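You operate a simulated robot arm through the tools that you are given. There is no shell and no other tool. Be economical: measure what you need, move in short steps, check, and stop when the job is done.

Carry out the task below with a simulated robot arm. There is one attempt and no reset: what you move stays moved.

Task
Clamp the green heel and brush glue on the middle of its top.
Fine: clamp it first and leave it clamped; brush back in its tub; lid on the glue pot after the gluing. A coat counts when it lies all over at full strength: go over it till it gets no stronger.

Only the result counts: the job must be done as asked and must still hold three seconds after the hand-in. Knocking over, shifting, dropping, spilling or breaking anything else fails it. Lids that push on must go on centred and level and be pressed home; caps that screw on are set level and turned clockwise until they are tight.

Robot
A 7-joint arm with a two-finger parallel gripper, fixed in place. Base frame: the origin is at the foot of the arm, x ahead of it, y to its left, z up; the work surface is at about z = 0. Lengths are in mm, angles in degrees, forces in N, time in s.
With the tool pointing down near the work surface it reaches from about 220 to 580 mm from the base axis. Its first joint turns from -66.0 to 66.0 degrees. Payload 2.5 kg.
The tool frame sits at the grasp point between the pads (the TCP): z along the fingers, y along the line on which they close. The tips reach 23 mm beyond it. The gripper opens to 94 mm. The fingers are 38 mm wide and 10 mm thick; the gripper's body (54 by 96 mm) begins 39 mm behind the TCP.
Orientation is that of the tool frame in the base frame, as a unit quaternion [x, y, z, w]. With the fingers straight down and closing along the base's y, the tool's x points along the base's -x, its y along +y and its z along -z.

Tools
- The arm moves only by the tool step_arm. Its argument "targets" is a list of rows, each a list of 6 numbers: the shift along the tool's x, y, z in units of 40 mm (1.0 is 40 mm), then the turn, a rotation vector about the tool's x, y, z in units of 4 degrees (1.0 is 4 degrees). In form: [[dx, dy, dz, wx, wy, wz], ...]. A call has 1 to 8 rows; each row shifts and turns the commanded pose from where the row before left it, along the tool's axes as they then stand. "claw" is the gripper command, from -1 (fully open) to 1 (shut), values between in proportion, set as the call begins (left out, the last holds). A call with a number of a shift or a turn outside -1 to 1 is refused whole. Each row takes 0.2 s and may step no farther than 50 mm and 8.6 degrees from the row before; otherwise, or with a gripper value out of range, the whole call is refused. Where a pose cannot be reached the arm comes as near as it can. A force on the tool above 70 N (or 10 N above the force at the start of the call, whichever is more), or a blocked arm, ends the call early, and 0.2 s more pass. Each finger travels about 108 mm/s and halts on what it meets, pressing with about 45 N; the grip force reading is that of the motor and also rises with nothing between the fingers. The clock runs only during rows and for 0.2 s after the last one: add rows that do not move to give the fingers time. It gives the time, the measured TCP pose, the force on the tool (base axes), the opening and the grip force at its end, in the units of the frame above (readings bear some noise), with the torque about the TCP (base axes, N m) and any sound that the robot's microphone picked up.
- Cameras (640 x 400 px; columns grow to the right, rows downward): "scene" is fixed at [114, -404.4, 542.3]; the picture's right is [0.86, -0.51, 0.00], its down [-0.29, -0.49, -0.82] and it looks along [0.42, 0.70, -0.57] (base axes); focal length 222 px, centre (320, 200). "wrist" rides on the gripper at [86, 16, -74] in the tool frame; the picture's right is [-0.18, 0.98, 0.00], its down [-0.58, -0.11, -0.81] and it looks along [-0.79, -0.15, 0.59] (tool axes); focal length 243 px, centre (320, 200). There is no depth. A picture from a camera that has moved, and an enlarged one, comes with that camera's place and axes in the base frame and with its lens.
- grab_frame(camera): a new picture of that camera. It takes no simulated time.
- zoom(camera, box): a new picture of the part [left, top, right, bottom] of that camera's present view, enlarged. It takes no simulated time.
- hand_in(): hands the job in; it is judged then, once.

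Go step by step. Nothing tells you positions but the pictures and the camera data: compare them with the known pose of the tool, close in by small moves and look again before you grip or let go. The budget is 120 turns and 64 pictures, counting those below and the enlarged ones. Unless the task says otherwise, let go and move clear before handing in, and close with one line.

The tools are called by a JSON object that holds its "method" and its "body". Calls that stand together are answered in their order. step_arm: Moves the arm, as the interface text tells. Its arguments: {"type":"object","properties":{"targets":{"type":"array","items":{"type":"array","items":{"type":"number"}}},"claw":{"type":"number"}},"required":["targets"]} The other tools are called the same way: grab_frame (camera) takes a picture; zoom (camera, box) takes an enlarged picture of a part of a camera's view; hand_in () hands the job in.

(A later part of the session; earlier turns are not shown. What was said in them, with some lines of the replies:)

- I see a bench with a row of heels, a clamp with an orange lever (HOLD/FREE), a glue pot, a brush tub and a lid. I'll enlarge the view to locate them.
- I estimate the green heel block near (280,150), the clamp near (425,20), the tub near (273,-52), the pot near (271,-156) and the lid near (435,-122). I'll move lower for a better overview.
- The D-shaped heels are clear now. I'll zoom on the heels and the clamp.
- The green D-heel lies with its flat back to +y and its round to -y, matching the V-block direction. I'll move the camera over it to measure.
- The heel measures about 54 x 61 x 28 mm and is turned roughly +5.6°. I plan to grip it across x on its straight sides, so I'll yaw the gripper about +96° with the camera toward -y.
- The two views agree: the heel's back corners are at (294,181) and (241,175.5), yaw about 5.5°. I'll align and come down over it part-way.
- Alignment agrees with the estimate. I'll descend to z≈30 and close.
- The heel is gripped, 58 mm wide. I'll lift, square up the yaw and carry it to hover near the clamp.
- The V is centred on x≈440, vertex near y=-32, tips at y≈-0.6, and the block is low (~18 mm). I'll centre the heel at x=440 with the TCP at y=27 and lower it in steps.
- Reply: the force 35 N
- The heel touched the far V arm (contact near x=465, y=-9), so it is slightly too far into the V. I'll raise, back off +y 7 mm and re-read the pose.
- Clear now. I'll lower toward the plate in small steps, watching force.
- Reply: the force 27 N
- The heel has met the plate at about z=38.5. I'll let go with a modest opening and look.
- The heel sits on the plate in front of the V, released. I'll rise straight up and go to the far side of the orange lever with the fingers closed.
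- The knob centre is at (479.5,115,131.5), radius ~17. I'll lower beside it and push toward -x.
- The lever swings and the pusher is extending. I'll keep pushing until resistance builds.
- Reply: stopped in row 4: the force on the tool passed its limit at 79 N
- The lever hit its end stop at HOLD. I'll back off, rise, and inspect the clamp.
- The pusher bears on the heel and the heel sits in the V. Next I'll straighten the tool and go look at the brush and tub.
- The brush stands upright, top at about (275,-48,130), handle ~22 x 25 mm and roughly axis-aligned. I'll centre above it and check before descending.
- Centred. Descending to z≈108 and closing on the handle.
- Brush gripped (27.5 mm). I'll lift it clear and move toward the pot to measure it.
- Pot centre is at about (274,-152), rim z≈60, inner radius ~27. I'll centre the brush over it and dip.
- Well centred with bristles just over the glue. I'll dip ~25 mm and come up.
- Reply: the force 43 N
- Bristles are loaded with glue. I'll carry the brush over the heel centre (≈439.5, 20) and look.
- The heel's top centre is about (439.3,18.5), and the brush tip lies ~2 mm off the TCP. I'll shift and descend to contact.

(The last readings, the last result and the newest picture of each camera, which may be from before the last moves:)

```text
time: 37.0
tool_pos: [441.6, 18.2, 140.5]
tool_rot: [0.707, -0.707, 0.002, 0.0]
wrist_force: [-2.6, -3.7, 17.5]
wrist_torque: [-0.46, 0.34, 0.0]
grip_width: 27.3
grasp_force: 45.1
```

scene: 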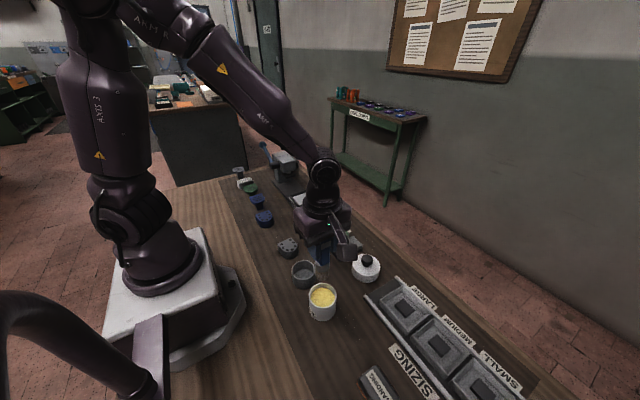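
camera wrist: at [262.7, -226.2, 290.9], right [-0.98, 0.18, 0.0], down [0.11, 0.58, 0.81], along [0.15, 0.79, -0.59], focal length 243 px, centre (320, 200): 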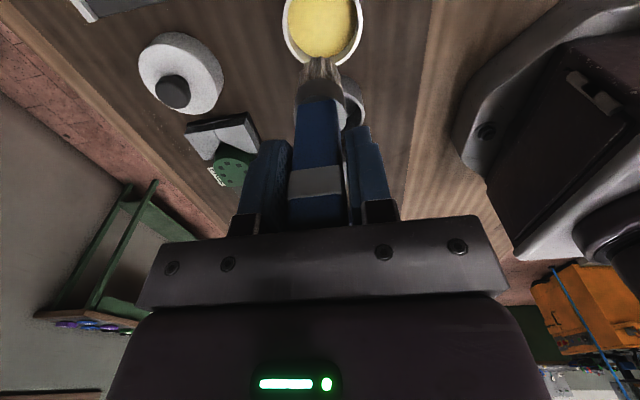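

Touching at ~17 N. I'll sweep a small pattern over the middle.

{"method": "step_arm", "body": {"targets": [[0, 0.22, 0, 0, 0, 0], [0.2, 0, 0, 0, 0, 0], [0, -0.44, 0, 0, 0, 0], [-0.2, 0, 0, 0, 0, 0], [0, 0.44, 0, 0, 0, 0], [-0.2, 0, 0, 0, 0, 0], [0, -0.44, 0, 0, 0, 0], [0.2, 0.22, 0, 0, 0, 0]]}}

{"method": "zoom", "body": {"camera": "scene", "box": [310, 200, 370, 260]}}

{"method": "zoom", "body": {"camera": "wrist", "box": [220, 0, 420, 200]}}

```text
time: 38.8
tool_pos: [442.2, 19.9, 140.5]
tool_rot: [0.708, -0.706, 0.0, -0.001]
wrist_force: [3.9, 4.6, 18.1]
wrist_torque: [0.4, -0.32, 0.0]
grip_width: 27.4
grasp_force: 44.7
```

```text
6.67 times, centred on (340, 230) of scene
camera zoom: at [113.9, -404.4, 542.3], right [0.86, -0.51, 0.0], down [-0.29, -0.49, -0.82], along [0.42, 0.7, -0.57], focal length 1482 px, centre (187, 0)
```

zoom: 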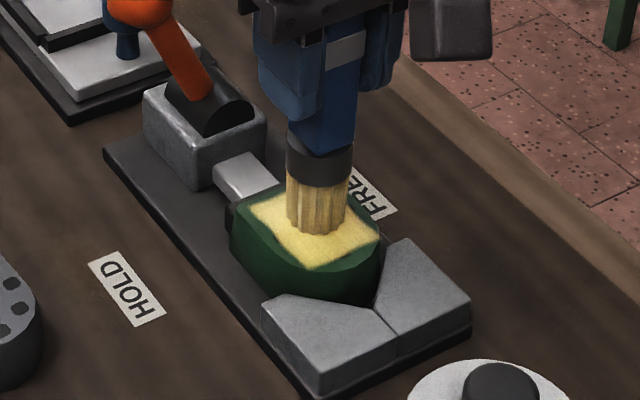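

```text
2.00 times, centred on (320, 100) of wrist
camera zoom: at [426.0, -65.9, 213.5], right [-0.98, 0.18, 0.0], down [0.1, 0.58, 0.81], along [0.15, 0.79, -0.59], focal length 485 px, centre (320, 400)
```

zoom: 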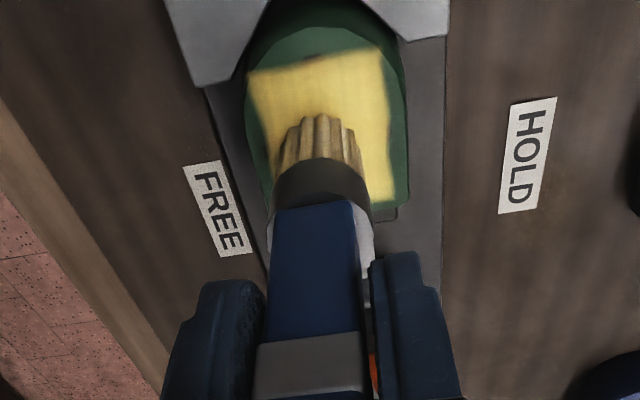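

A square coat is forming. I'll sweep again and then lift to look at its evenness.

{"method": "step_arm", "body": {"targets": [[0, 0.22, 0, 0, 0, 0], [0.2, 0, 0, 0, 0, 0], [0, -0.44, 0, 0, 0, 0], [-0.2, 0, 0, 0, 0, 0], [0, 0.44, 0, 0, 0, 0], [-0.2, 0, 0, 0, 0, 0], [0, -0.44, 0, 0, 0, 0], [0.2, 0.22, 0, 0, 0, 0]]}}

{"method": "step_arm", "body": {"targets": [[0, 0, -0.6, 0, 0, 0], [0, 0, -0.6, 0, 0, 0], [-0.9, 0, 0, 0, 0, 0], [0, 0, 0, 0, 0, 0]]}}

{"method": "zoom", "body": {"camera": "wrist", "box": [220, 0, 420, 150]}}

{"method": "zoom", "body": {"camera": "scene", "box": [310, 200, 370, 260]}}

```text
time: 40.6
tool_pos: [442.4, 20.3, 139.7]
tool_rot: [0.708, -0.707, 0.002, -0.001]
wrist_force: [3.7, 5.0, 15.3]
wrist_torque: [0.29, -0.31, -0.01]
grip_width: 27.3
grasp_force: 45.1
```

```text
time: 41.6
tool_pos: [440.3, 54.5, 188.2]
tool_rot: [-0.707, 0.707, 0.0, -0.001]
wrist_force: [-0.5, 0.0, -0.7]
wrist_torque: [-0.02, 0.0, 0.0]
grip_width: 27.4
grasp_force: 45.3
```

```text
2.67 times, centred on (320, 75) of wrist
camera zoom: at [424.7, -31.8, 261.8], right [-0.98, 0.18, 0.0], down [0.11, 0.58, 0.81], along [0.15, 0.79, -0.59], focal length 647 px, centre (320, 533)
```

zoom: 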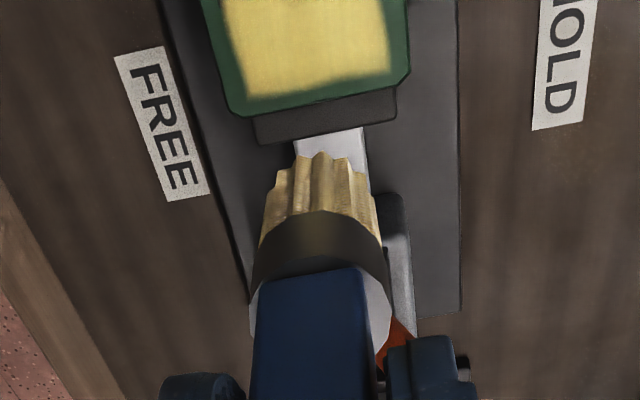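

```text
6.67 times, centred on (340, 230) of scene
camera zoom: at [114.0, -404.4, 542.3], right [0.86, -0.51, 0.0], down [-0.29, -0.49, -0.82], along [0.42, 0.7, -0.57], focal length 1482 px, centre (187, 0)
```

zoom: 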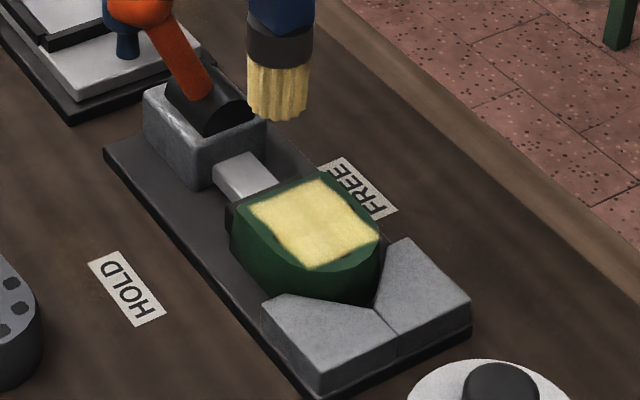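

The coat looks nearly full with slightly weak corners. I'll re-dip and go over it once more to be sure.

{"method": "step_arm", "body": {"targets": [[0.732, 0.589, -0.086, 0, 0, 0], [0.732, 0.589, -0.086, 0, 0, 0], [0.732, 0.589, -0.086, 0, 0, 0], [0.732, 0.589, -0.086, 0, 0, 0], [0.732, 0.589, -0.086, 0, 0, 0], [0.732, 0.589, -0.086, 0, 0, 0], [0.732, 0.589, -0.086, 0, 0, 0], [0, 0, 0, 0, 0, 0]]}}

{"method": "zoom", "body": {"camera": "scene", "box": [280, 230, 360, 330]}}

```text
time: 43.4
tool_pos: [276.3, -150.6, 211.1]
tool_rot: [0.707, -0.707, 0.001, 0.001]
wrist_force: [0.2, 0.2, -1.4]
wrist_torque: [0.03, -0.01, 0.04]
grip_width: 27.3
grasp_force: 45.3
```

```text
4.00 times, centred on (320, 280) of scene
camera zoom: at [113.9, -404.4, 542.3], right [0.86, -0.51, 0.0], down [-0.29, -0.49, -0.82], along [0.42, 0.7, -0.57], focal length 889 px, centre (320, -120)
```

zoom: 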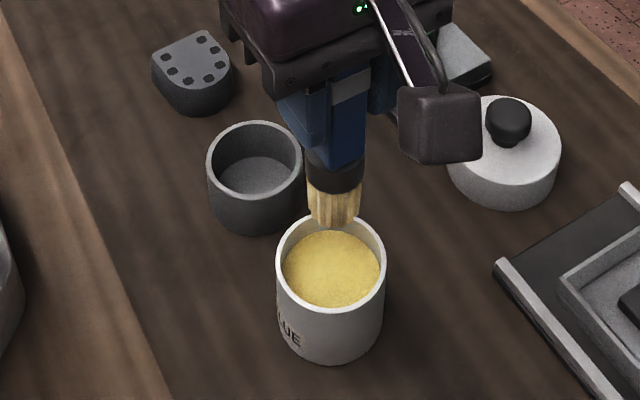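

{"method": "step_arm", "body": {"targets": [[0, 0, 0.6, 0, 0, 0], [0, 0, 0.6, 0, 0, 0], [0, 0, 0.42, 0, 0, 0], [0, 0, 0, 0, 0, 0], [0, 0, -0.42, 0, 0, 0], [0, 0, -0.6, 0, 0, 0], [0, 0, -0.5, 0, 0, 0], [0, 0, 0, 0, 0, 0]]}}

{"method": "step_arm", "body": {"targets": [[-0.606, -0.591, 0, 0, 0, 0], [-0.606, -0.591, 0, 0, 0, 0], [-0.606, -0.591, 0, 0, 0, 0], [-0.606, -0.591, 0, 0, 0, 0], [-0.606, -0.591, 0, 0, 0, 0], [-0.606, -0.591, 0, 0, 0, 0], [-0.606, -0.591, 0, 0, 0, 0], [0, 0, 0, 0, 0, 0]]}}

```text
time: 45.2
tool_pos: [277.8, -149.6, 209.6]
tool_rot: [0.707, -0.707, 0.001, 0.0]
wrist_force: [-0.3, -1.0, -1.3]
wrist_torque: [-0.03, 0.02, 0.01]
grip_width: 27.5
grasp_force: 44.5
```

```text
time: 47.0
tool_pos: [442.3, 20.7, 209.9]
tool_rot: [-0.707, 0.707, 0.0, -0.001]
wrist_force: [-0.4, -0.1, -1.0]
wrist_torque: [0.0, 0.01, 0.02]
grip_width: 27.1
grasp_force: 45.0
```

Over the heel again. Lowering to contact (z≈140) and sweeping with pauses at the corners.

{"method": "step_arm", "body": {"targets": [[0, 0, 0.6, 0, 0, 0], [0, 0, 0.6, 0, 0, 0], [0, 0, 0.5, 0, 0, 0], [0, 0, 0.06, 0, 0, 0], [0, 0, 0, 0, 0, 0]]}}

{"method": "step_arm", "body": {"targets": [[0.23, 0.23, 0, 0, 0, 0], [0, 0, 0, 0, 0, 0], [0, -0.46, 0, 0, 0, 0], [0, 0, 0, 0, 0, 0], [-0.23, 0, 0, 0, 0, 0], [0, 0.46, 0, 0, 0, 0], [-0.23, 0, 0, 0, 0, 0], [0, 0, 0, 0, 0, 0]]}}

{"method": "step_arm", "body": {"targets": [[0, -0.46, 0, 0, 0, 0], [0, 0, 0, 0, 0, 0], [0.23, 0, 0, 0, 0, 0], [0, 0.46, 0, 0, 0, 0], [0, -0.46, 0, 0, 0, 0], [0, 0.23, 0, 0, 0, 0]]}}

{"method": "step_arm", "body": {"targets": [[0, 0, -0.6, 0, 0, 0], [0, 0, -0.6, 0, 0, 0], [-0.9, 0, 0, 0, 0, 0], [0, 0, 0, 0, 0, 0]]}}

{"method": "zoom", "body": {"camera": "wrist", "box": [220, 0, 420, 150]}}

{"method": "zoom", "body": {"camera": "scene", "box": [310, 200, 370, 260]}}

```text
time: 48.2
tool_pos: [441.8, 21.3, 139.2]
tool_rot: [0.708, -0.707, 0.002, -0.001]
wrist_force: [-11.5, -0.5, 43.1]
wrist_torque: [-0.15, 1.02, -0.04]
grip_width: 27.4
grasp_force: 44.6
```

```text
time: 50.0
tool_pos: [432.4, 30.2, 137.4]
tool_rot: [-0.707, 0.707, -0.002, -0.001]
wrist_force: [-0.4, -8.1, 20.6]
wrist_torque: [-0.96, -0.12, 0.0]
grip_width: 27.5
grasp_force: 45.2
```

```text
time: 51.4
tool_pos: [444.4, 19.7, 137.9]
tool_rot: [0.708, -0.706, 0.004, -0.003]
wrist_force: [7.8, -0.9, 20.7]
wrist_torque: [-0.27, -0.58, 0.09]
grip_width: 27.6
grasp_force: 44.8
```

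```text
time: 52.4
tool_pos: [442.3, 55.9, 183.4]
tool_rot: [-0.707, 0.707, 0.0, -0.002]
wrist_force: [-0.5, -0.1, -0.3]
wrist_torque: [0.01, 0.03, 0.01]
grip_width: 27.1
grasp_force: 44.6
```

```text
2.67 times, centred on (320, 75) of wrist
camera zoom: at [424.6, -30.8, 257.4], right [-0.98, 0.18, 0.0], down [0.11, 0.58, 0.81], along [0.15, 0.79, -0.59], focal length 647 px, centre (320, 533)
```

zoom: 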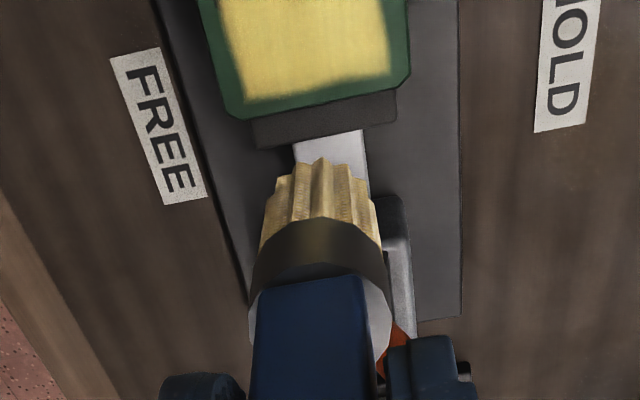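

```text
6.67 times, centred on (340, 230) of scene
camera zoom: at [114.0, -404.4, 542.3], right [0.86, -0.51, 0.0], down [-0.29, -0.49, -0.82], along [0.42, 0.7, -0.57], focal length 1482 px, centre (187, 0)
```

zoom: 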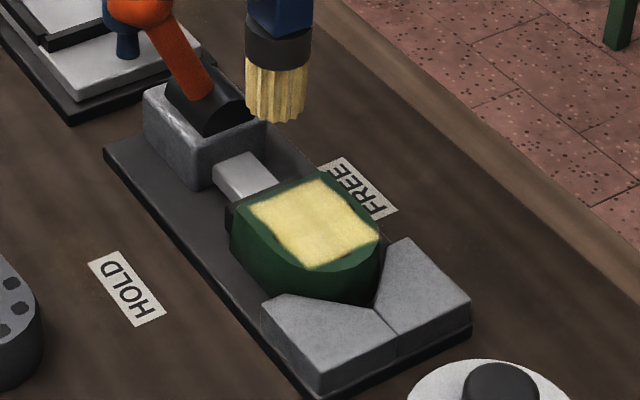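

The coat hasn't changed, so it's at full strength. Now I'll return the brush to its tub.

{"method": "step_arm", "body": {"targets": [[0, 0, -0.8, 0, 0, 0], [0.527, 0.819, 0, 0, 0, 0], [0.527, 0.819, 0, 0, 0, 0], [0.527, 0.819, 0, 0, 0, 0], [0.527, 0.819, 0, 0, 0, 0], [0.527, 0.819, 0, 0, 0, 0], [0, 0, 0, 0, 0, 0]]}}

{"method": "step_arm", "body": {"targets": [[0, 0, 0.8, 0, 0, 0], [0, 0, 0.5, 0, 0, 0], [0, 0, 0, 0, 0, 0]]}}

{"method": "zoom", "body": {"camera": "scene", "box": [270, 210, 350, 310]}}

```text
time: 54.0
tool_pos: [275.1, -46.3, 216.6]
tool_rot: [0.707, -0.707, 0.0, 0.001]
wrist_force: [0.0, 0.7, -0.3]
wrist_torque: [0.02, -0.01, 0.03]
grip_width: 27.2
grasp_force: 45.1
```

```text
time: 54.8
tool_pos: [276.6, -49.7, 164.8]
tool_rot: [-0.706, 0.708, -0.001, -0.001]
wrist_force: [0.4, 0.3, -0.2]
wrist_torque: [0.01, 0.0, 0.01]
grip_width: 27.2
grasp_force: 45.1
```

```text
4.00 times, centred on (310, 260) of scene
camera zoom: at [114.0, -404.4, 542.3], right [0.86, -0.51, 0.0], down [-0.29, -0.49, -0.82], along [0.42, 0.7, -0.57], focal length 889 px, centre (360, -40)
```

zoom: 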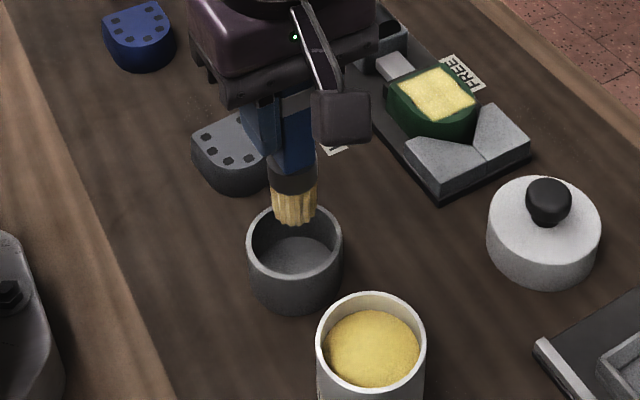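

{"method": "step_arm", "body": {"targets": [[0, 0, 0.5, 0, 0, 0], [0, 0, 0.5, 0, 0, 0], [0, 0, 0.25, 0, 0, 0], [0, 0, 0, 0, 0, 0]]}}

{"method": "step_arm", "body": {"targets": [[0, 0, 0.08, 0, 0, 0], [0, 0, 0, 0, 0, 0]]}}

```text
time: 55.8
tool_pos: [276.9, -49.7, 114.9]
tool_rot: [-0.707, 0.707, -0.001, -0.001]
wrist_force: [0.1, 0.2, -0.3]
wrist_torque: [-0.04, 0.0, -0.01]
grip_width: 27.5
grasp_force: 44.9
```

```text
time: 56.4
tool_pos: [278.4, -49.9, 111.9]
tool_rot: [0.707, -0.707, 0.001, 0.0]
wrist_force: [0.7, -0.8, -0.5]
wrist_torque: [0.03, -0.01, 0.01]
grip_width: 27.5
grasp_force: 44.8
```

{"method": "step_arm", "body": {"targets": [[0, 0, 0.07, 0, 0, 0], [0, 0, 0, 0, 0, 0]]}}

```text
time: 57.0
tool_pos: [277.2, -49.6, 109.4]
tool_rot: [-0.707, 0.707, 0.0, 0.0]
wrist_force: [-0.5, -0.3, -0.5]
wrist_torque: [-0.01, 0.02, 0.04]
grip_width: 27.7
grasp_force: 45.2
```

{"method": "step_arm", "body": {"targets": [[0, 0, 0.05, 0, 0, 0], [0, 0, 0, 0, 0, 0]]}}

```text
time: 57.6
tool_pos: [278.1, -49.3, 107.7]
tool_rot: [0.708, -0.707, 0.0, 0.001]
wrist_force: [-0.4, -0.1, -0.5]
wrist_torque: [0.02, 0.0, -0.01]
grip_width: 27.2
grasp_force: 44.9
```

No floor contact yet; the brush may have slid up a little in the grip. Small steps down until it touches.

{"method": "step_arm", "body": {"targets": [[0, 0, 0.04, 0, 0, 0], [0, 0, 0, 0, 0, 0]]}}

{"method": "step_arm", "body": {"targets": [[0, 0, 0.04, 0, 0, 0], [0, 0, 0, 0, 0, 0]]}}

```text
time: 58.2
tool_pos: [277.1, -49.5, 104.8]
tool_rot: [0.708, -0.706, 0.0, 0.001]
wrist_force: [-0.2, -0.5, -1.9]
wrist_torque: [0.0, -0.03, -0.02]
grip_width: 26.9
grasp_force: 44.7
```

```text
time: 58.8
tool_pos: [278.3, -49.0, 104.7]
tool_rot: [0.707, -0.707, 0.001, 0.0]
wrist_force: [0.1, 0.8, -0.3]
wrist_torque: [0.02, -0.01, -0.02]
grip_width: 27.5
grasp_force: 44.8
```

{"method": "step_arm", "body": {"targets": [[0, 0, 0.04, 0, 0, 0], [0, 0, 0, 0, 0, 0]]}}

{"method": "zoom", "body": {"camera": "scene", "box": [270, 220, 340, 300]}}

```text
time: 59.4
tool_pos: [278.4, -49.9, 103.3]
tool_rot: [0.707, -0.707, 0.001, 0.001]
wrist_force: [-8.1, 1.8, 43.8]
wrist_torque: [-0.2, 0.55, -0.02]
grip_width: 27.3
grasp_force: 44.9
```

```text
5.00 times, centred on (305, 260) of scene
camera zoom: at [113.8, -404.4, 542.3], right [0.86, -0.51, 0.0], down [-0.29, -0.49, -0.82], along [0.42, 0.7, -0.57], focal length 1112 px, centre (395, -100)
```

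zoom: 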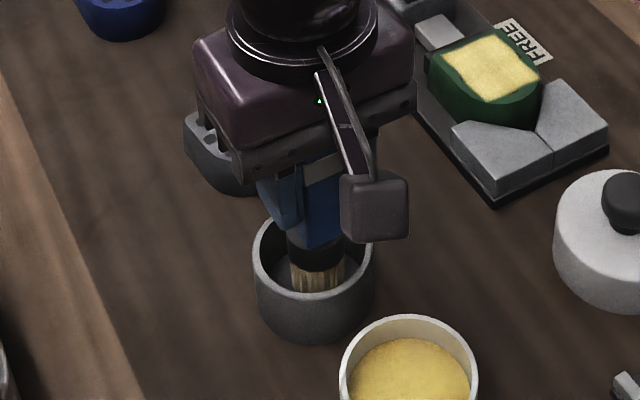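

The brush stands on the tub floor. I'll release and rise straight up.

{"method": "step_arm", "body": {"targets": [[0, 0, -0.04, 0, 0, 0], [0, 0, 0, 0, 0, 0], [0, 0, 0, 0, 0, 0]], "claw": -0.5}}

{"method": "step_arm", "body": {"targets": [[0, 0, -0.5, 0, 0, 0], [0, 0, -0.8, 0, 0, 0], [0, 0, -0.8, 0, 0, 0], [0, 0, -0.8, 0, 0, 0], [0, 0, 0, 0, 0, 0]]}}

{"method": "grab_frame", "body": {"camera": "wrist"}}

{"method": "zoom", "body": {"camera": "scene", "box": [270, 210, 400, 320]}}

```text
time: 60.2
tool_pos: [277.8, -49.7, 103.2]
tool_rot: [-0.707, 0.708, 0.0, -0.001]
wrist_force: [-0.3, 0.1, 0.5]
wrist_torque: [0.01, 0.04, 0.03]
grip_width: 70.7
grasp_force: 0.0
```

```text
time: 61.4
tool_pos: [278.9, -51.2, 218.7]
tool_rot: [0.708, -0.706, 0.002, 0.001]
wrist_force: [-0.5, 0.2, 0.0]
wrist_torque: [-0.01, 0.0, -0.04]
grip_width: 70.6
grasp_force: 0.2
```

```text
13 pictures are left
camera wrist: at [262.6, -137.3, 293.6], right [-0.98, 0.18, 0.0], down [0.11, 0.58, 0.81], along [0.15, 0.79, -0.59], focal length 243 px, centre (320, 200)
```

wrist: 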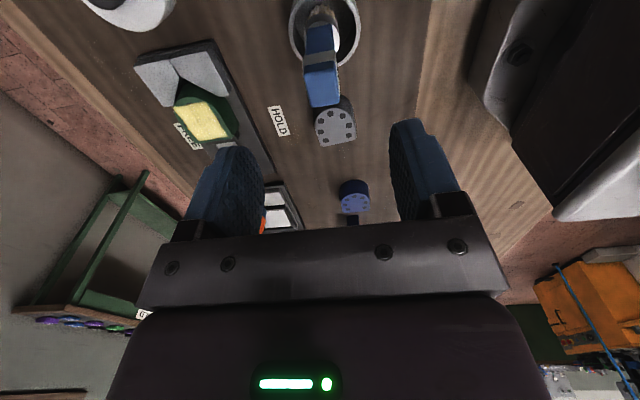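

```text
3.64 times, centred on (335, 265) of scene
camera zoom: at [114.0, -404.4, 542.3], right [0.86, -0.51, 0.0], down [-0.29, -0.49, -0.82], along [0.42, 0.7, -0.57], focal length 808 px, centre (266, -36)
```

zoom: 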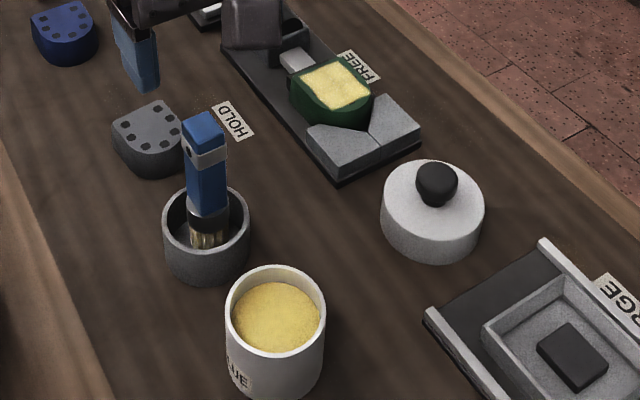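

The brush stands in its tub. The lid knob is near (440,-117,48), so I'll hover over it for a closer look.

{"method": "step_arm", "body": {"targets": [[0.33, -0.805, 0.29, 0, 0, 0], [0.33, -0.805, 0.29, 0, 0, 0], [0.33, -0.805, 0.29, 0, 0, 0], [0.33, -0.805, 0.29, 0, 0, 0], [0.33, -0.805, 0.29, 0, 0, 0], [0, 0, 0, 0, 0, 0]]}}

{"method": "zoom", "body": {"camera": "wrist", "box": [220, 0, 420, 150]}}

```text
time: 62.8
tool_pos: [436.2, -117.1, 163.1]
tool_rot: [0.708, -0.707, 0.0, 0.001]
wrist_force: [0.2, 0.0, 0.9]
wrist_torque: [-0.01, -0.04, 0.03]
grip_width: 70.5
grasp_force: 0.0
```

```text
2.67 times, centred on (320, 75) of wrist
camera zoom: at [420.9, -202.5, 237.2], right [-0.98, 0.18, 0.0], down [0.11, 0.58, 0.81], along [0.15, 0.79, -0.59], focal length 647 px, centre (320, 533)
```

zoom: 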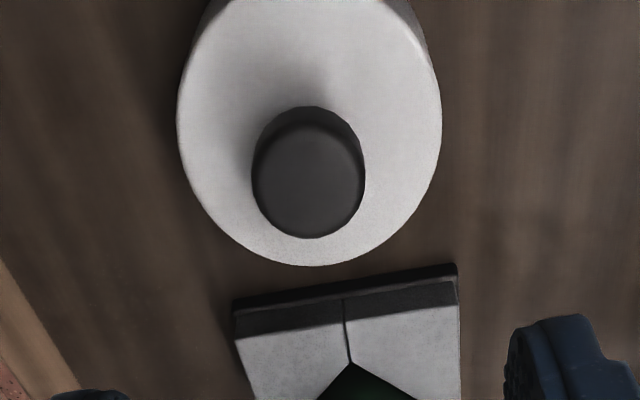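

The lid centre is about (439.5,-119.5). I'll descend over the knob and check height before gripping.

{"method": "step_arm", "body": {"targets": [[0.06, -0.06, 0.5, 0, 0, 0], [0, 0, 0.8, 0, 0, 0], [0, 0, 0.7, 0, 0, 0], [0, 0, 0.3, 0, 0, 0], [0, 0, 0, 0, 0, 0]]}}

{"method": "zoom", "body": {"camera": "scene", "box": [325, 215, 405, 295]}}

```text
time: 64.0
tool_pos: [441.7, -118.4, 70.5]
tool_rot: [-0.707, 0.708, 0.0, 0.0]
wrist_force: [0.4, 0.0, -0.4]
wrist_torque: [-0.04, -0.03, 0.01]
grip_width: 70.4
grasp_force: 0.1
```

```text
5.00 times, centred on (365, 255) of scene
camera zoom: at [114.0, -404.4, 542.3], right [0.86, -0.51, 0.0], down [-0.29, -0.49, -0.82], along [0.42, 0.7, -0.57], focal length 1112 px, centre (95, -75)
```

zoom: 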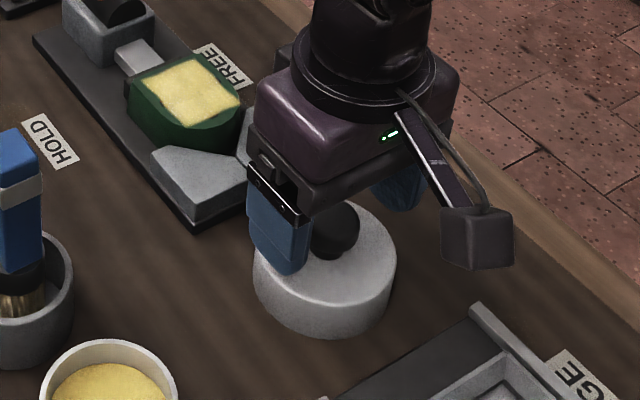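

{"method": "step_arm", "body": {"targets": [[0, 0, 0.13, 0, 0, 0], [0, 0, 0, 0, 0, 0]]}}

{"method": "step_arm", "body": {"targets": [[0, 0, 0, 0, 0, 0], [0, 0, 0, 0, 0, 0], [0, 0, 0, 0, 0, 0], [0, 0, 0, 0, 0, 0]], "claw": 1}}

{"method": "step_arm", "body": {"targets": [[0, 0, -0.3, 0, 0, 0], [0, 0, -0.7, 0, 0, 0], [0, 0, -0.8, 0, 0, 0], [0, 0, 0, 0, 0, 0]]}}

{"method": "zoom", "body": {"camera": "scene", "box": [300, 190, 400, 290]}}

```text
time: 64.6
tool_pos: [440.0, -118.6, 63.9]
tool_rot: [-0.707, 0.708, -0.001, 0.0]
wrist_force: [-0.5, 0.7, 0.8]
wrist_torque: [0.0, 0.02, -0.03]
grip_width: 70.5
grasp_force: 0.1
```

```text
time: 65.6
tool_pos: [440.9, -118.3, 63.7]
tool_rot: [-0.707, 0.707, -0.001, -0.001]
wrist_force: [-0.6, -0.4, 0.0]
wrist_torque: [-0.02, 0.01, 0.04]
grip_width: 29.2
grasp_force: 44.9
```

```text
time: 66.6
tool_pos: [441.0, -115.1, 138.0]
tool_rot: [0.708, -0.706, 0.0, 0.001]
wrist_force: [0.9, 0.6, -0.4]
wrist_torque: [-0.01, -0.01, -0.01]
grip_width: 29.4
grasp_force: 45.8
```

```text
4.00 times, centred on (350, 240) of scene
camera zoom: at [114.0, -404.4, 542.3], right [0.86, -0.51, 0.0], down [-0.29, -0.49, -0.82], along [0.42, 0.7, -0.57], focal length 889 px, centre (200, 40)
```

zoom: 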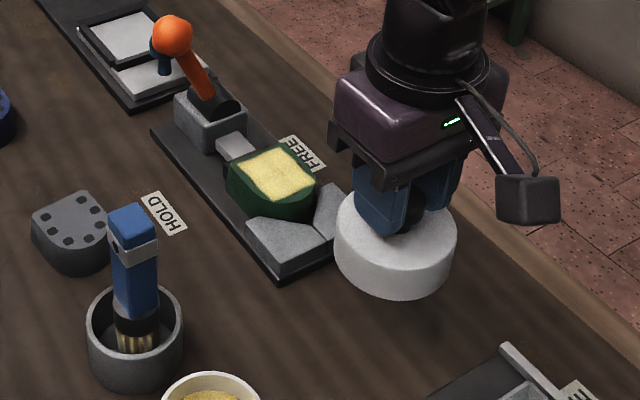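

The lid is up and level. I'll stop short of the pot to measure its rim precisely.

{"method": "step_arm", "body": {"targets": [[0, 0, -0.6, 0, 0, 0], [0.29, 0.8, 0, 0, 0, 0], [0.29, 0.8, 0, 0, 0, 0], [0.29, 0.8, 0, 0, 0, 0], [0, 0, 0, 0, 0, 0], [0, 0, 0, 0, 0, 0]]}}

{"method": "zoom", "body": {"camera": "wrist", "box": [260, 0, 520, 160]}}

{"method": "zoom", "body": {"camera": "scene", "box": [290, 250, 390, 330]}}

```text
time: 68.0
tool_pos: [343.9, -152.8, 160.4]
tool_rot: [-0.707, 0.707, -0.001, -0.001]
wrist_force: [-0.1, 0.0, -1.0]
wrist_torque: [-0.01, 0.03, -0.02]
grip_width: 29.3
grasp_force: 45.2
```

```text
2.46 times, centred on (390, 80) of wrist
camera zoom: at [326.2, -238.4, 234.3], right [-0.98, 0.18, 0.0], down [0.11, 0.58, 0.81], along [0.15, 0.79, -0.59], focal length 597 px, centre (148, 495)
```

zoom: 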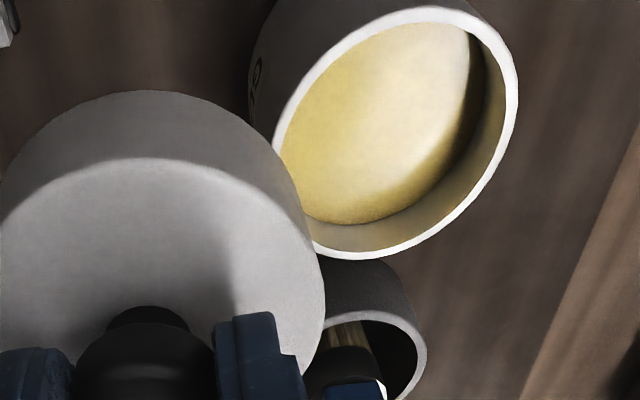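

```text
5.00 times, centred on (340, 290) of scene
camera zoom: at [113.9, -404.4, 542.3], right [0.86, -0.51, 0.0], down [-0.29, -0.49, -0.82], along [0.42, 0.7, -0.57], focal length 1112 px, centre (220, -250)
```

zoom: 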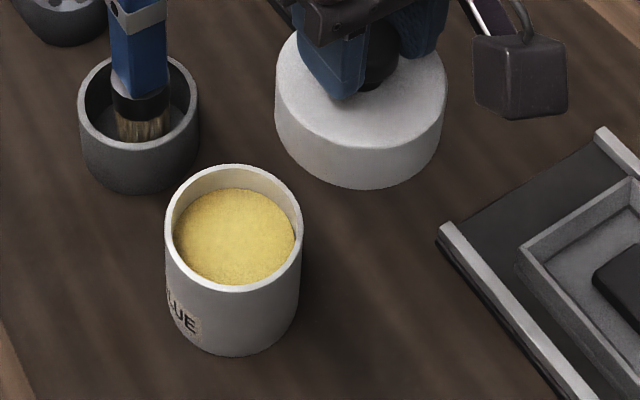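

Both views put the pot centre near (274.5,-149.5), R≈32. I'll bring the lid over it with ~10 mm clearance and compare.

{"method": "step_arm", "body": {"targets": [[-0.056, 0.875, 0, 0, 0, 0], [-0.056, 0.875, 0, 0, 0, 0], [0, 0, 0.6, 0, 0, 0], [0, 0, 0, 0, 0, 0], [0, 0, 0, 0, 0, 0]]}}

{"method": "zoom", "body": {"camera": "scene", "box": [280, 250, 360, 330]}}

{"method": "step_arm", "body": {"targets": [[0, 0, 0, 0, 0, 0]]}}

```text
time: 69.2
tool_pos: [273.0, -149.0, 135.4]
tool_rot: [0.707, -0.707, 0.001, 0.0]
wrist_force: [0.0, -0.4, 0.3]
wrist_torque: [-0.03, -0.01, -0.02]
grip_width: 29.3
grasp_force: 44.1
```

```text
5.00 times, centred on (320, 290) of scene
camera zoom: at [114.0, -404.4, 542.3], right [0.86, -0.51, 0.0], down [-0.29, -0.49, -0.82], along [0.42, 0.7, -0.57], focal length 1112 px, centre (320, -250)
```

zoom: 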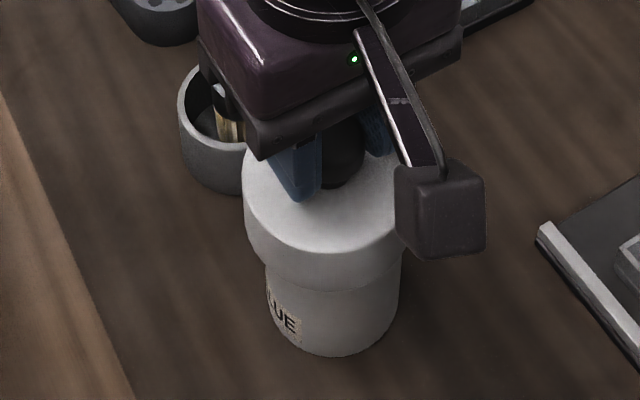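

```text
time: 69.6
tool_pos: [272.6, -149.5, 137.0]
tool_rot: [-0.707, 0.707, -0.001, 0.0]
wrist_force: [0.8, 0.3, 0.0]
wrist_torque: [-0.01, 0.01, -0.02]
grip_width: 29.3
grasp_force: 45.4
```

{"method": "zoom", "body": {"camera": "scene", "box": [295, 275, 351, 325]}}

```text
8.00 times, centred on (323, 300) of scene
camera zoom: at [114.0, -404.4, 542.3], right [0.86, -0.51, 0.0], down [-0.29, -0.49, -0.82], along [0.42, 0.7, -0.57], focal length 1778 px, centre (296, -600)
```

zoom: 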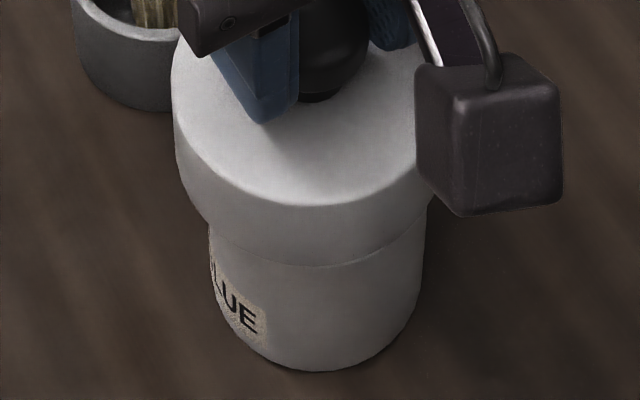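

The lid looks centred within a couple of mm. I'll lower gently and use the contact force and torque to judge.

{"method": "step_arm", "body": {"targets": [[0, 0, 0.2, 0, 0, 0], [0, 0, 0, 0, 0, 0]]}}

{"method": "step_arm", "body": {"targets": [[0, 0, 0.06, 0, 0, 0], [0, 0, 0, 0, 0, 0]]}}

{"method": "step_arm", "body": {"targets": [[0, 0, 0.06, 0, 0, 0], [0, 0, 0, 0, 0, 0]]}}

```text
time: 70.2
tool_pos: [274.3, -147.4, 128.5]
tool_rot: [0.707, -0.707, 0.001, 0.002]
wrist_force: [0.6, 0.8, -0.6]
wrist_torque: [-0.02, 0.03, 0.01]
grip_width: 29.5
grasp_force: 45.1
```

```text
time: 70.8
tool_pos: [274.0, -148.6, 125.4]
tool_rot: [0.707, -0.707, 0.001, 0.001]
wrist_force: [0.2, 0.3, -0.4]
wrist_torque: [0.01, 0.0, 0.0]
grip_width: 29.3
grasp_force: 44.8
```

```text
time: 71.4
tool_pos: [273.6, -148.9, 124.0]
tool_rot: [0.708, -0.706, 0.0, 0.001]
wrist_force: [0.2, 0.0, -0.1]
wrist_torque: [-0.02, -0.02, -0.02]
grip_width: 29.4
grasp_force: 45.1
```

{"method": "step_arm", "body": {"targets": [[0, 0, 0.06, 0, 0, 0], [0, 0, 0, 0, 0, 0]]}}

{"method": "step_arm", "body": {"targets": [[0, 0, 0.06, 0, 0, 0], [0, 0, 0, 0, 0, 0]]}}

```text
time: 72.0
tool_pos: [274.6, -148.9, 121.3]
tool_rot: [-0.707, 0.708, -0.001, -0.001]
wrist_force: [-0.1, -0.4, 0.5]
wrist_torque: [0.02, 0.0, 0.0]
grip_width: 29.2
grasp_force: 45.0
```

```text
time: 72.6
tool_pos: [273.6, -148.9, 120.4]
tool_rot: [-0.707, 0.707, -0.001, 0.0]
wrist_force: [0.1, -0.2, -0.7]
wrist_torque: [0.01, -0.03, 0.0]
grip_width: 29.3
grasp_force: 44.7
```

No contact at a lid-bottom height of ~56, so the skirt seems to be passing over the rim. Continuing.

{"method": "step_arm", "body": {"targets": [[0, 0, 0.06, 0, 0, 0], [0, 0, 0, 0, 0, 0]]}}

{"method": "step_arm", "body": {"targets": [[0, 0, 0.06, 0, 0, 0], [0, 0, 0, 0, 0, 0]]}}

{"method": "step_arm", "body": {"targets": [[0, 0, 0.06, 0, 0, 0], [0, 0, 0, 0, 0, 0]]}}

{"method": "zoom", "body": {"camera": "scene", "box": [285, 265, 355, 325]}}

```text
time: 73.2
tool_pos: [273.8, -148.0, 117.7]
tool_rot: [-0.707, 0.707, 0.0, -0.001]
wrist_force: [0.7, -0.7, 0.3]
wrist_torque: [0.06, 0.03, 0.0]
grip_width: 29.4
grasp_force: 45.3
```

```text
time: 73.8
tool_pos: [275.2, -148.1, 114.8]
tool_rot: [0.707, -0.707, 0.001, 0.0]
wrist_force: [0.9, -0.8, -1.0]
wrist_torque: [0.02, 0.0, 0.02]
grip_width: 29.3
grasp_force: 45.2
```

```text
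time: 74.4
tool_pos: [275.0, -149.1, 112.9]
tool_rot: [0.707, -0.707, 0.0, 0.0]
wrist_force: [0.3, 0.0, -0.5]
wrist_torque: [0.01, 0.01, -0.01]
grip_width: 29.2
grasp_force: 44.8
```

```text
6.67 times, centred on (320, 295) of scene
camera zoom: at [114.0, -404.4, 542.3], right [0.86, -0.51, 0.0], down [-0.29, -0.49, -0.82], along [0.42, 0.7, -0.57], focal length 1482 px, centre (320, -433)
```

zoom: 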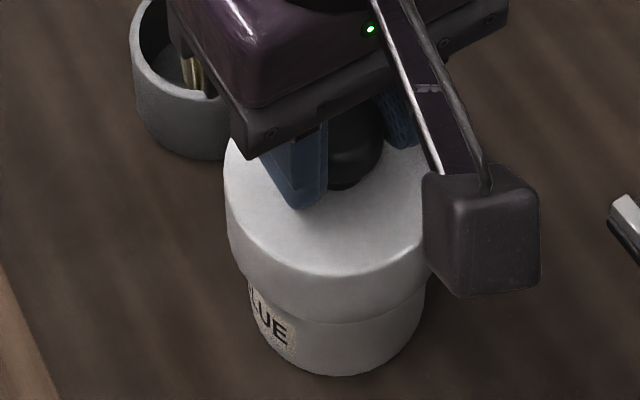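

The lid is sliding down over the pot. Continuing in small steps until it seats.

{"method": "step_arm", "body": {"targets": [[0, 0, 0.06, 0, 0, 0], [0, 0, 0.06, 0, 0, 0], [0, 0, 0, 0, 0, 0]]}}

{"method": "step_arm", "body": {"targets": [[0, 0, 0.06, 0, 0, 0], [0, 0, 0.06, 0, 0, 0], [0, 0, 0, 0, 0, 0]]}}

```text
time: 75.2
tool_pos: [275.3, -149.7, 107.4]
tool_rot: [-0.707, 0.708, -0.001, -0.001]
wrist_force: [0.7, 0.3, -0.2]
wrist_torque: [0.0, -0.01, -0.02]
grip_width: 29.0
grasp_force: 45.3
```

```text
time: 76.0
tool_pos: [275.6, -148.2, 104.0]
tool_rot: [0.707, -0.707, 0.0, 0.001]
wrist_force: [0.2, -0.1, -1.0]
wrist_torque: [0.02, 0.02, 0.0]
grip_width: 29.2
grasp_force: 44.9
```

{"method": "step_arm", "body": {"targets": [[0, 0, 0.06, 0, 0, 0], [0, 0, 0.06, 0, 0, 0], [0, 0, 0, 0, 0, 0]]}}

{"method": "step_arm", "body": {"targets": [[0, 0, 0.05, 0, 0, 0], [0, 0, 0.05, 0, 0, 0], [0, 0, 0, 0, 0, 0]]}}

```text
time: 76.8
tool_pos: [274.3, -148.1, 97.5]
tool_rot: [-0.707, 0.707, 0.0, 0.0]
wrist_force: [-0.7, 0.7, 0.0]
wrist_torque: [0.02, -0.02, -0.01]
grip_width: 29.3
grasp_force: 44.8
```

```text
time: 77.6
tool_pos: [274.7, -149.6, 93.9]
tool_rot: [-0.707, 0.707, -0.002, -0.002]
wrist_force: [-7.8, 4.3, 38.8]
wrist_torque: [0.03, 0.19, -0.02]
grip_width: 29.2
grasp_force: 44.9
```

The lid met the rim evenly (39 N, little torque). I'll press it a bit further home.

{"method": "step_arm", "body": {"targets": [[0, 0, 0.03, 0, 0, 0], [0, 0, 0, 0, 0, 0]]}}

{"method": "step_arm", "body": {"targets": [[0, 0, 0.04, 0, 0, 0], [0, 0, 0, 0, 0, 0]]}}

```text
time: 78.2
tool_pos: [273.9, -149.7, 92.5]
tool_rot: [0.707, -0.707, 0.002, 0.001]
wrist_force: [-6.2, 0.9, 37.9]
wrist_torque: [-0.01, 0.1, 0.0]
grip_width: 29.1
grasp_force: 44.9
```

```text
time: 78.8
tool_pos: [274.8, -150.4, 90.9]
tool_rot: [0.708, -0.707, 0.002, 0.0]
wrist_force: [-5.4, -0.3, 38.3]
wrist_torque: [0.02, 0.08, 0.06]
grip_width: 29.4
grasp_force: 45.4
```

The force holds at ~38 N while the tool sinks, so the fingers may be slipping on the knob or the lid going home. I'll let go, rise, and then press on the knob top with closed fingers.

{"method": "step_arm", "body": {"targets": [[0, 0, -0.04, 0, 0, 0], [0, 0, 0, 0, 0, 0], [0, 0, 0, 0, 0, 0]], "claw": -0.4}}

{"method": "step_arm", "body": {"targets": [[0, 0, -0.6, 0, 0, 0], [0, 0, -0.7, 0, 0, 0], [0, 0, -0.3, 0, 0, 0], [0, 0, 0, 0, 0, 0]]}}

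{"method": "zoom", "body": {"camera": "scene", "box": [285, 255, 355, 325]}}

```text
time: 79.6
tool_pos: [275.0, -149.2, 91.9]
tool_rot: [0.707, -0.707, 0.0, 0.001]
wrist_force: [-0.7, -0.5, 0.5]
wrist_torque: [-0.01, 0.0, 0.0]
grip_width: 65.7
grasp_force: 0.1
```

```text
time: 80.6
tool_pos: [274.8, -149.1, 157.3]
tool_rot: [0.708, -0.706, 0.001, 0.0]
wrist_force: [-1.1, 0.0, -0.4]
wrist_torque: [-0.01, 0.02, 0.01]
grip_width: 65.8
grasp_force: 0.0
```

```text
5.71 times, centred on (320, 290) of scene
camera zoom: at [114.0, -404.4, 542.3], right [0.86, -0.51, 0.0], down [-0.29, -0.49, -0.82], along [0.42, 0.7, -0.57], focal length 1270 px, centre (320, -314)
```

zoom: 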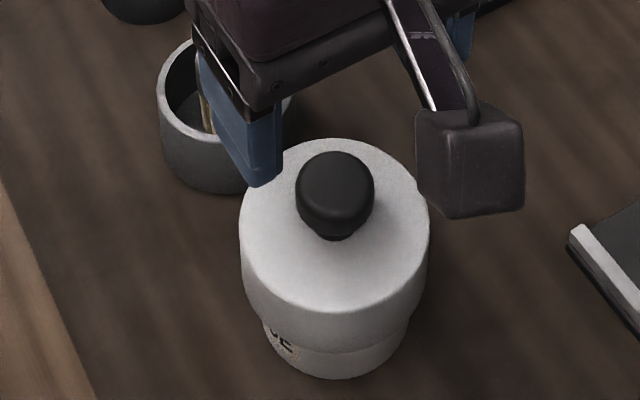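

The lid sits level on the pot. Closing the fingers and pressing down on the knob.

{"method": "step_arm", "body": {"targets": [[0, 0, 0, 0, 0, 0], [0, 0, 0, 0, 0, 0], [0, 0, 0, 0, 0, 0], [0, 0, 0.4, 0, 0, 0], [0, 0, 0.4, 0, 0, 0], [0, 0, 0, 0, 0, 0]], "claw": 1}}

{"method": "step_arm", "body": {"targets": [[0, 0, 0.08, 0, 0, 0], [0, 0, 0.08, 0, 0, 0], [0, 0, 0.08, 0, 0, 0], [0, 0, 0, 0, 0, 0]]}}

```text
time: 82.0
tool_pos: [275.2, -148.9, 124.4]
tool_rot: [0.707, -0.707, 0.001, 0.001]
wrist_force: [-0.1, 0.1, 0.5]
wrist_torque: [0.0, 0.02, 0.02]
grip_width: 0.0
grasp_force: 42.9
```

```text
time: 83.0
tool_pos: [274.9, -149.0, 114.7]
tool_rot: [0.708, -0.707, 0.001, 0.001]
wrist_force: [0.5, 0.5, -0.2]
wrist_torque: [-0.03, -0.02, -0.03]
grip_width: 0.1
grasp_force: 42.2
```

{"method": "step_arm", "body": {"targets": [[0, 0, 0.06, 0, 0, 0], [0, 0, 0.06, 0, 0, 0], [0, 0, 0.06, 0, 0, 0], [0, 0, 0.06, 0, 0, 0], [0, 0, 0, 0, 0, 0]]}}

```text
time: 83.6
tool_pos: [273.9, -148.3, 113.2]
tool_rot: [0.708, -0.707, 0.001, 0.003]
wrist_force: [-5.5, 3.4, 18.7]
wrist_torque: [0.14, 0.11, 0.0]
grip_width: 0.0
grasp_force: 42.6
stopped in row 3: the force on the tool passed its limit at 83 N (the readings are from after the stop); the commanded pose is now the measured one
```

It pressed with over 80 N and stopped firmly. One more press to check it doesn't sink further.

{"method": "step_arm", "body": {"targets": [[0, 0, 0.06, 0, 0, 0], [0, 0, 0.06, 0, 0, 0], [0, 0, 0.06, 0, 0, 0], [0, 0, 0, 0, 0, 0]]}}

{"method": "step_arm", "body": {"targets": [[0, 0, -0.5, 0, 0, 0], [0, 0, -0.8, 0, 0, 0], [0, 0, -0.8, 0, 0, 0], [-0.8, 0, 0, 0, 0, 0], [-0.8, 0, 0, 0, 0, 0], [-0.8, 0, -0.5, 0, 0, 0], [0, 0, -0.5, 0, 0, 0], [0, 0, 0, 0, 0, 0]]}}

{"method": "zoom", "body": {"camera": "scene", "box": [270, 190, 390, 330]}}

```text
time: 84.1
tool_pos: [275.6, -149.1, 112.0]
tool_rot: [0.707, -0.707, 0.002, 0.003]
wrist_force: [-5.7, 2.3, 17.2]
wrist_torque: [0.19, 0.11, 0.01]
grip_width: 0.0
grasp_force: 42.7
stopped in row 2: the force on the tool passed its limit at 83 N (the readings are from after the stop); the commanded pose is now the measured one
```

```text
time: 85.9
tool_pos: [278.6, -50.7, 235.3]
tool_rot: [0.708, -0.706, 0.001, 0.002]
wrist_force: [-0.3, -0.7, 0.2]
wrist_torque: [0.02, -0.02, -0.01]
grip_width: 0.0
grasp_force: 42.2
```

```text
2.86 times, centred on (330, 260) of scene
camera zoom: at [114.0, -404.4, 542.3], right [0.86, -0.51, 0.0], down [-0.29, -0.49, -0.82], along [0.42, 0.7, -0.57], focal length 635 px, centre (291, 29)
```

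zoom: 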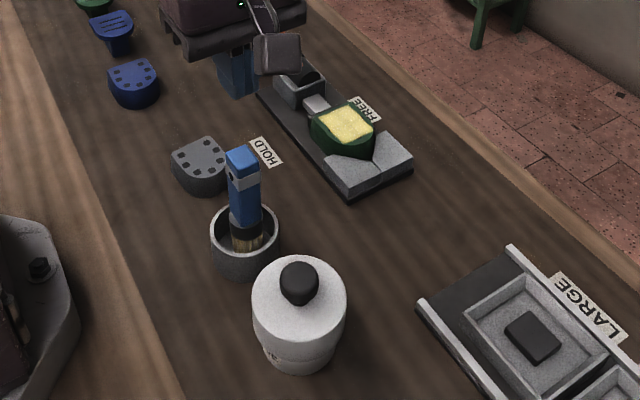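

{"method": "zoom", "body": {"camera": "scene", "box": [300, 265, 350, 325]}}

```text
6.67 times, centred on (325, 295) of scene
camera zoom: at [114.0, -404.4, 542.3], right [0.86, -0.51, 0.0], down [-0.29, -0.49, -0.82], along [0.42, 0.7, -0.57], focal length 1482 px, centre (287, -433)
```

zoom: 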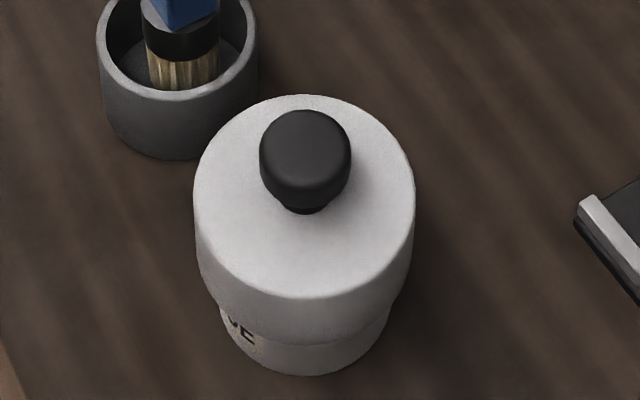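

The lid is centred, level and pressed home; the brush stands in its tub, the heel is clamped with a full coat, and the arm is clear. I'm handing in.

{"method": "hand_in", "body": {}}

```text
The job is handed in.
```

The green heel is clamped with a full coat of glue on the middle of its top. The brush is back in its tub, and the lid is pressed onto the glue pot. I've handed the job in; no verdict came back.
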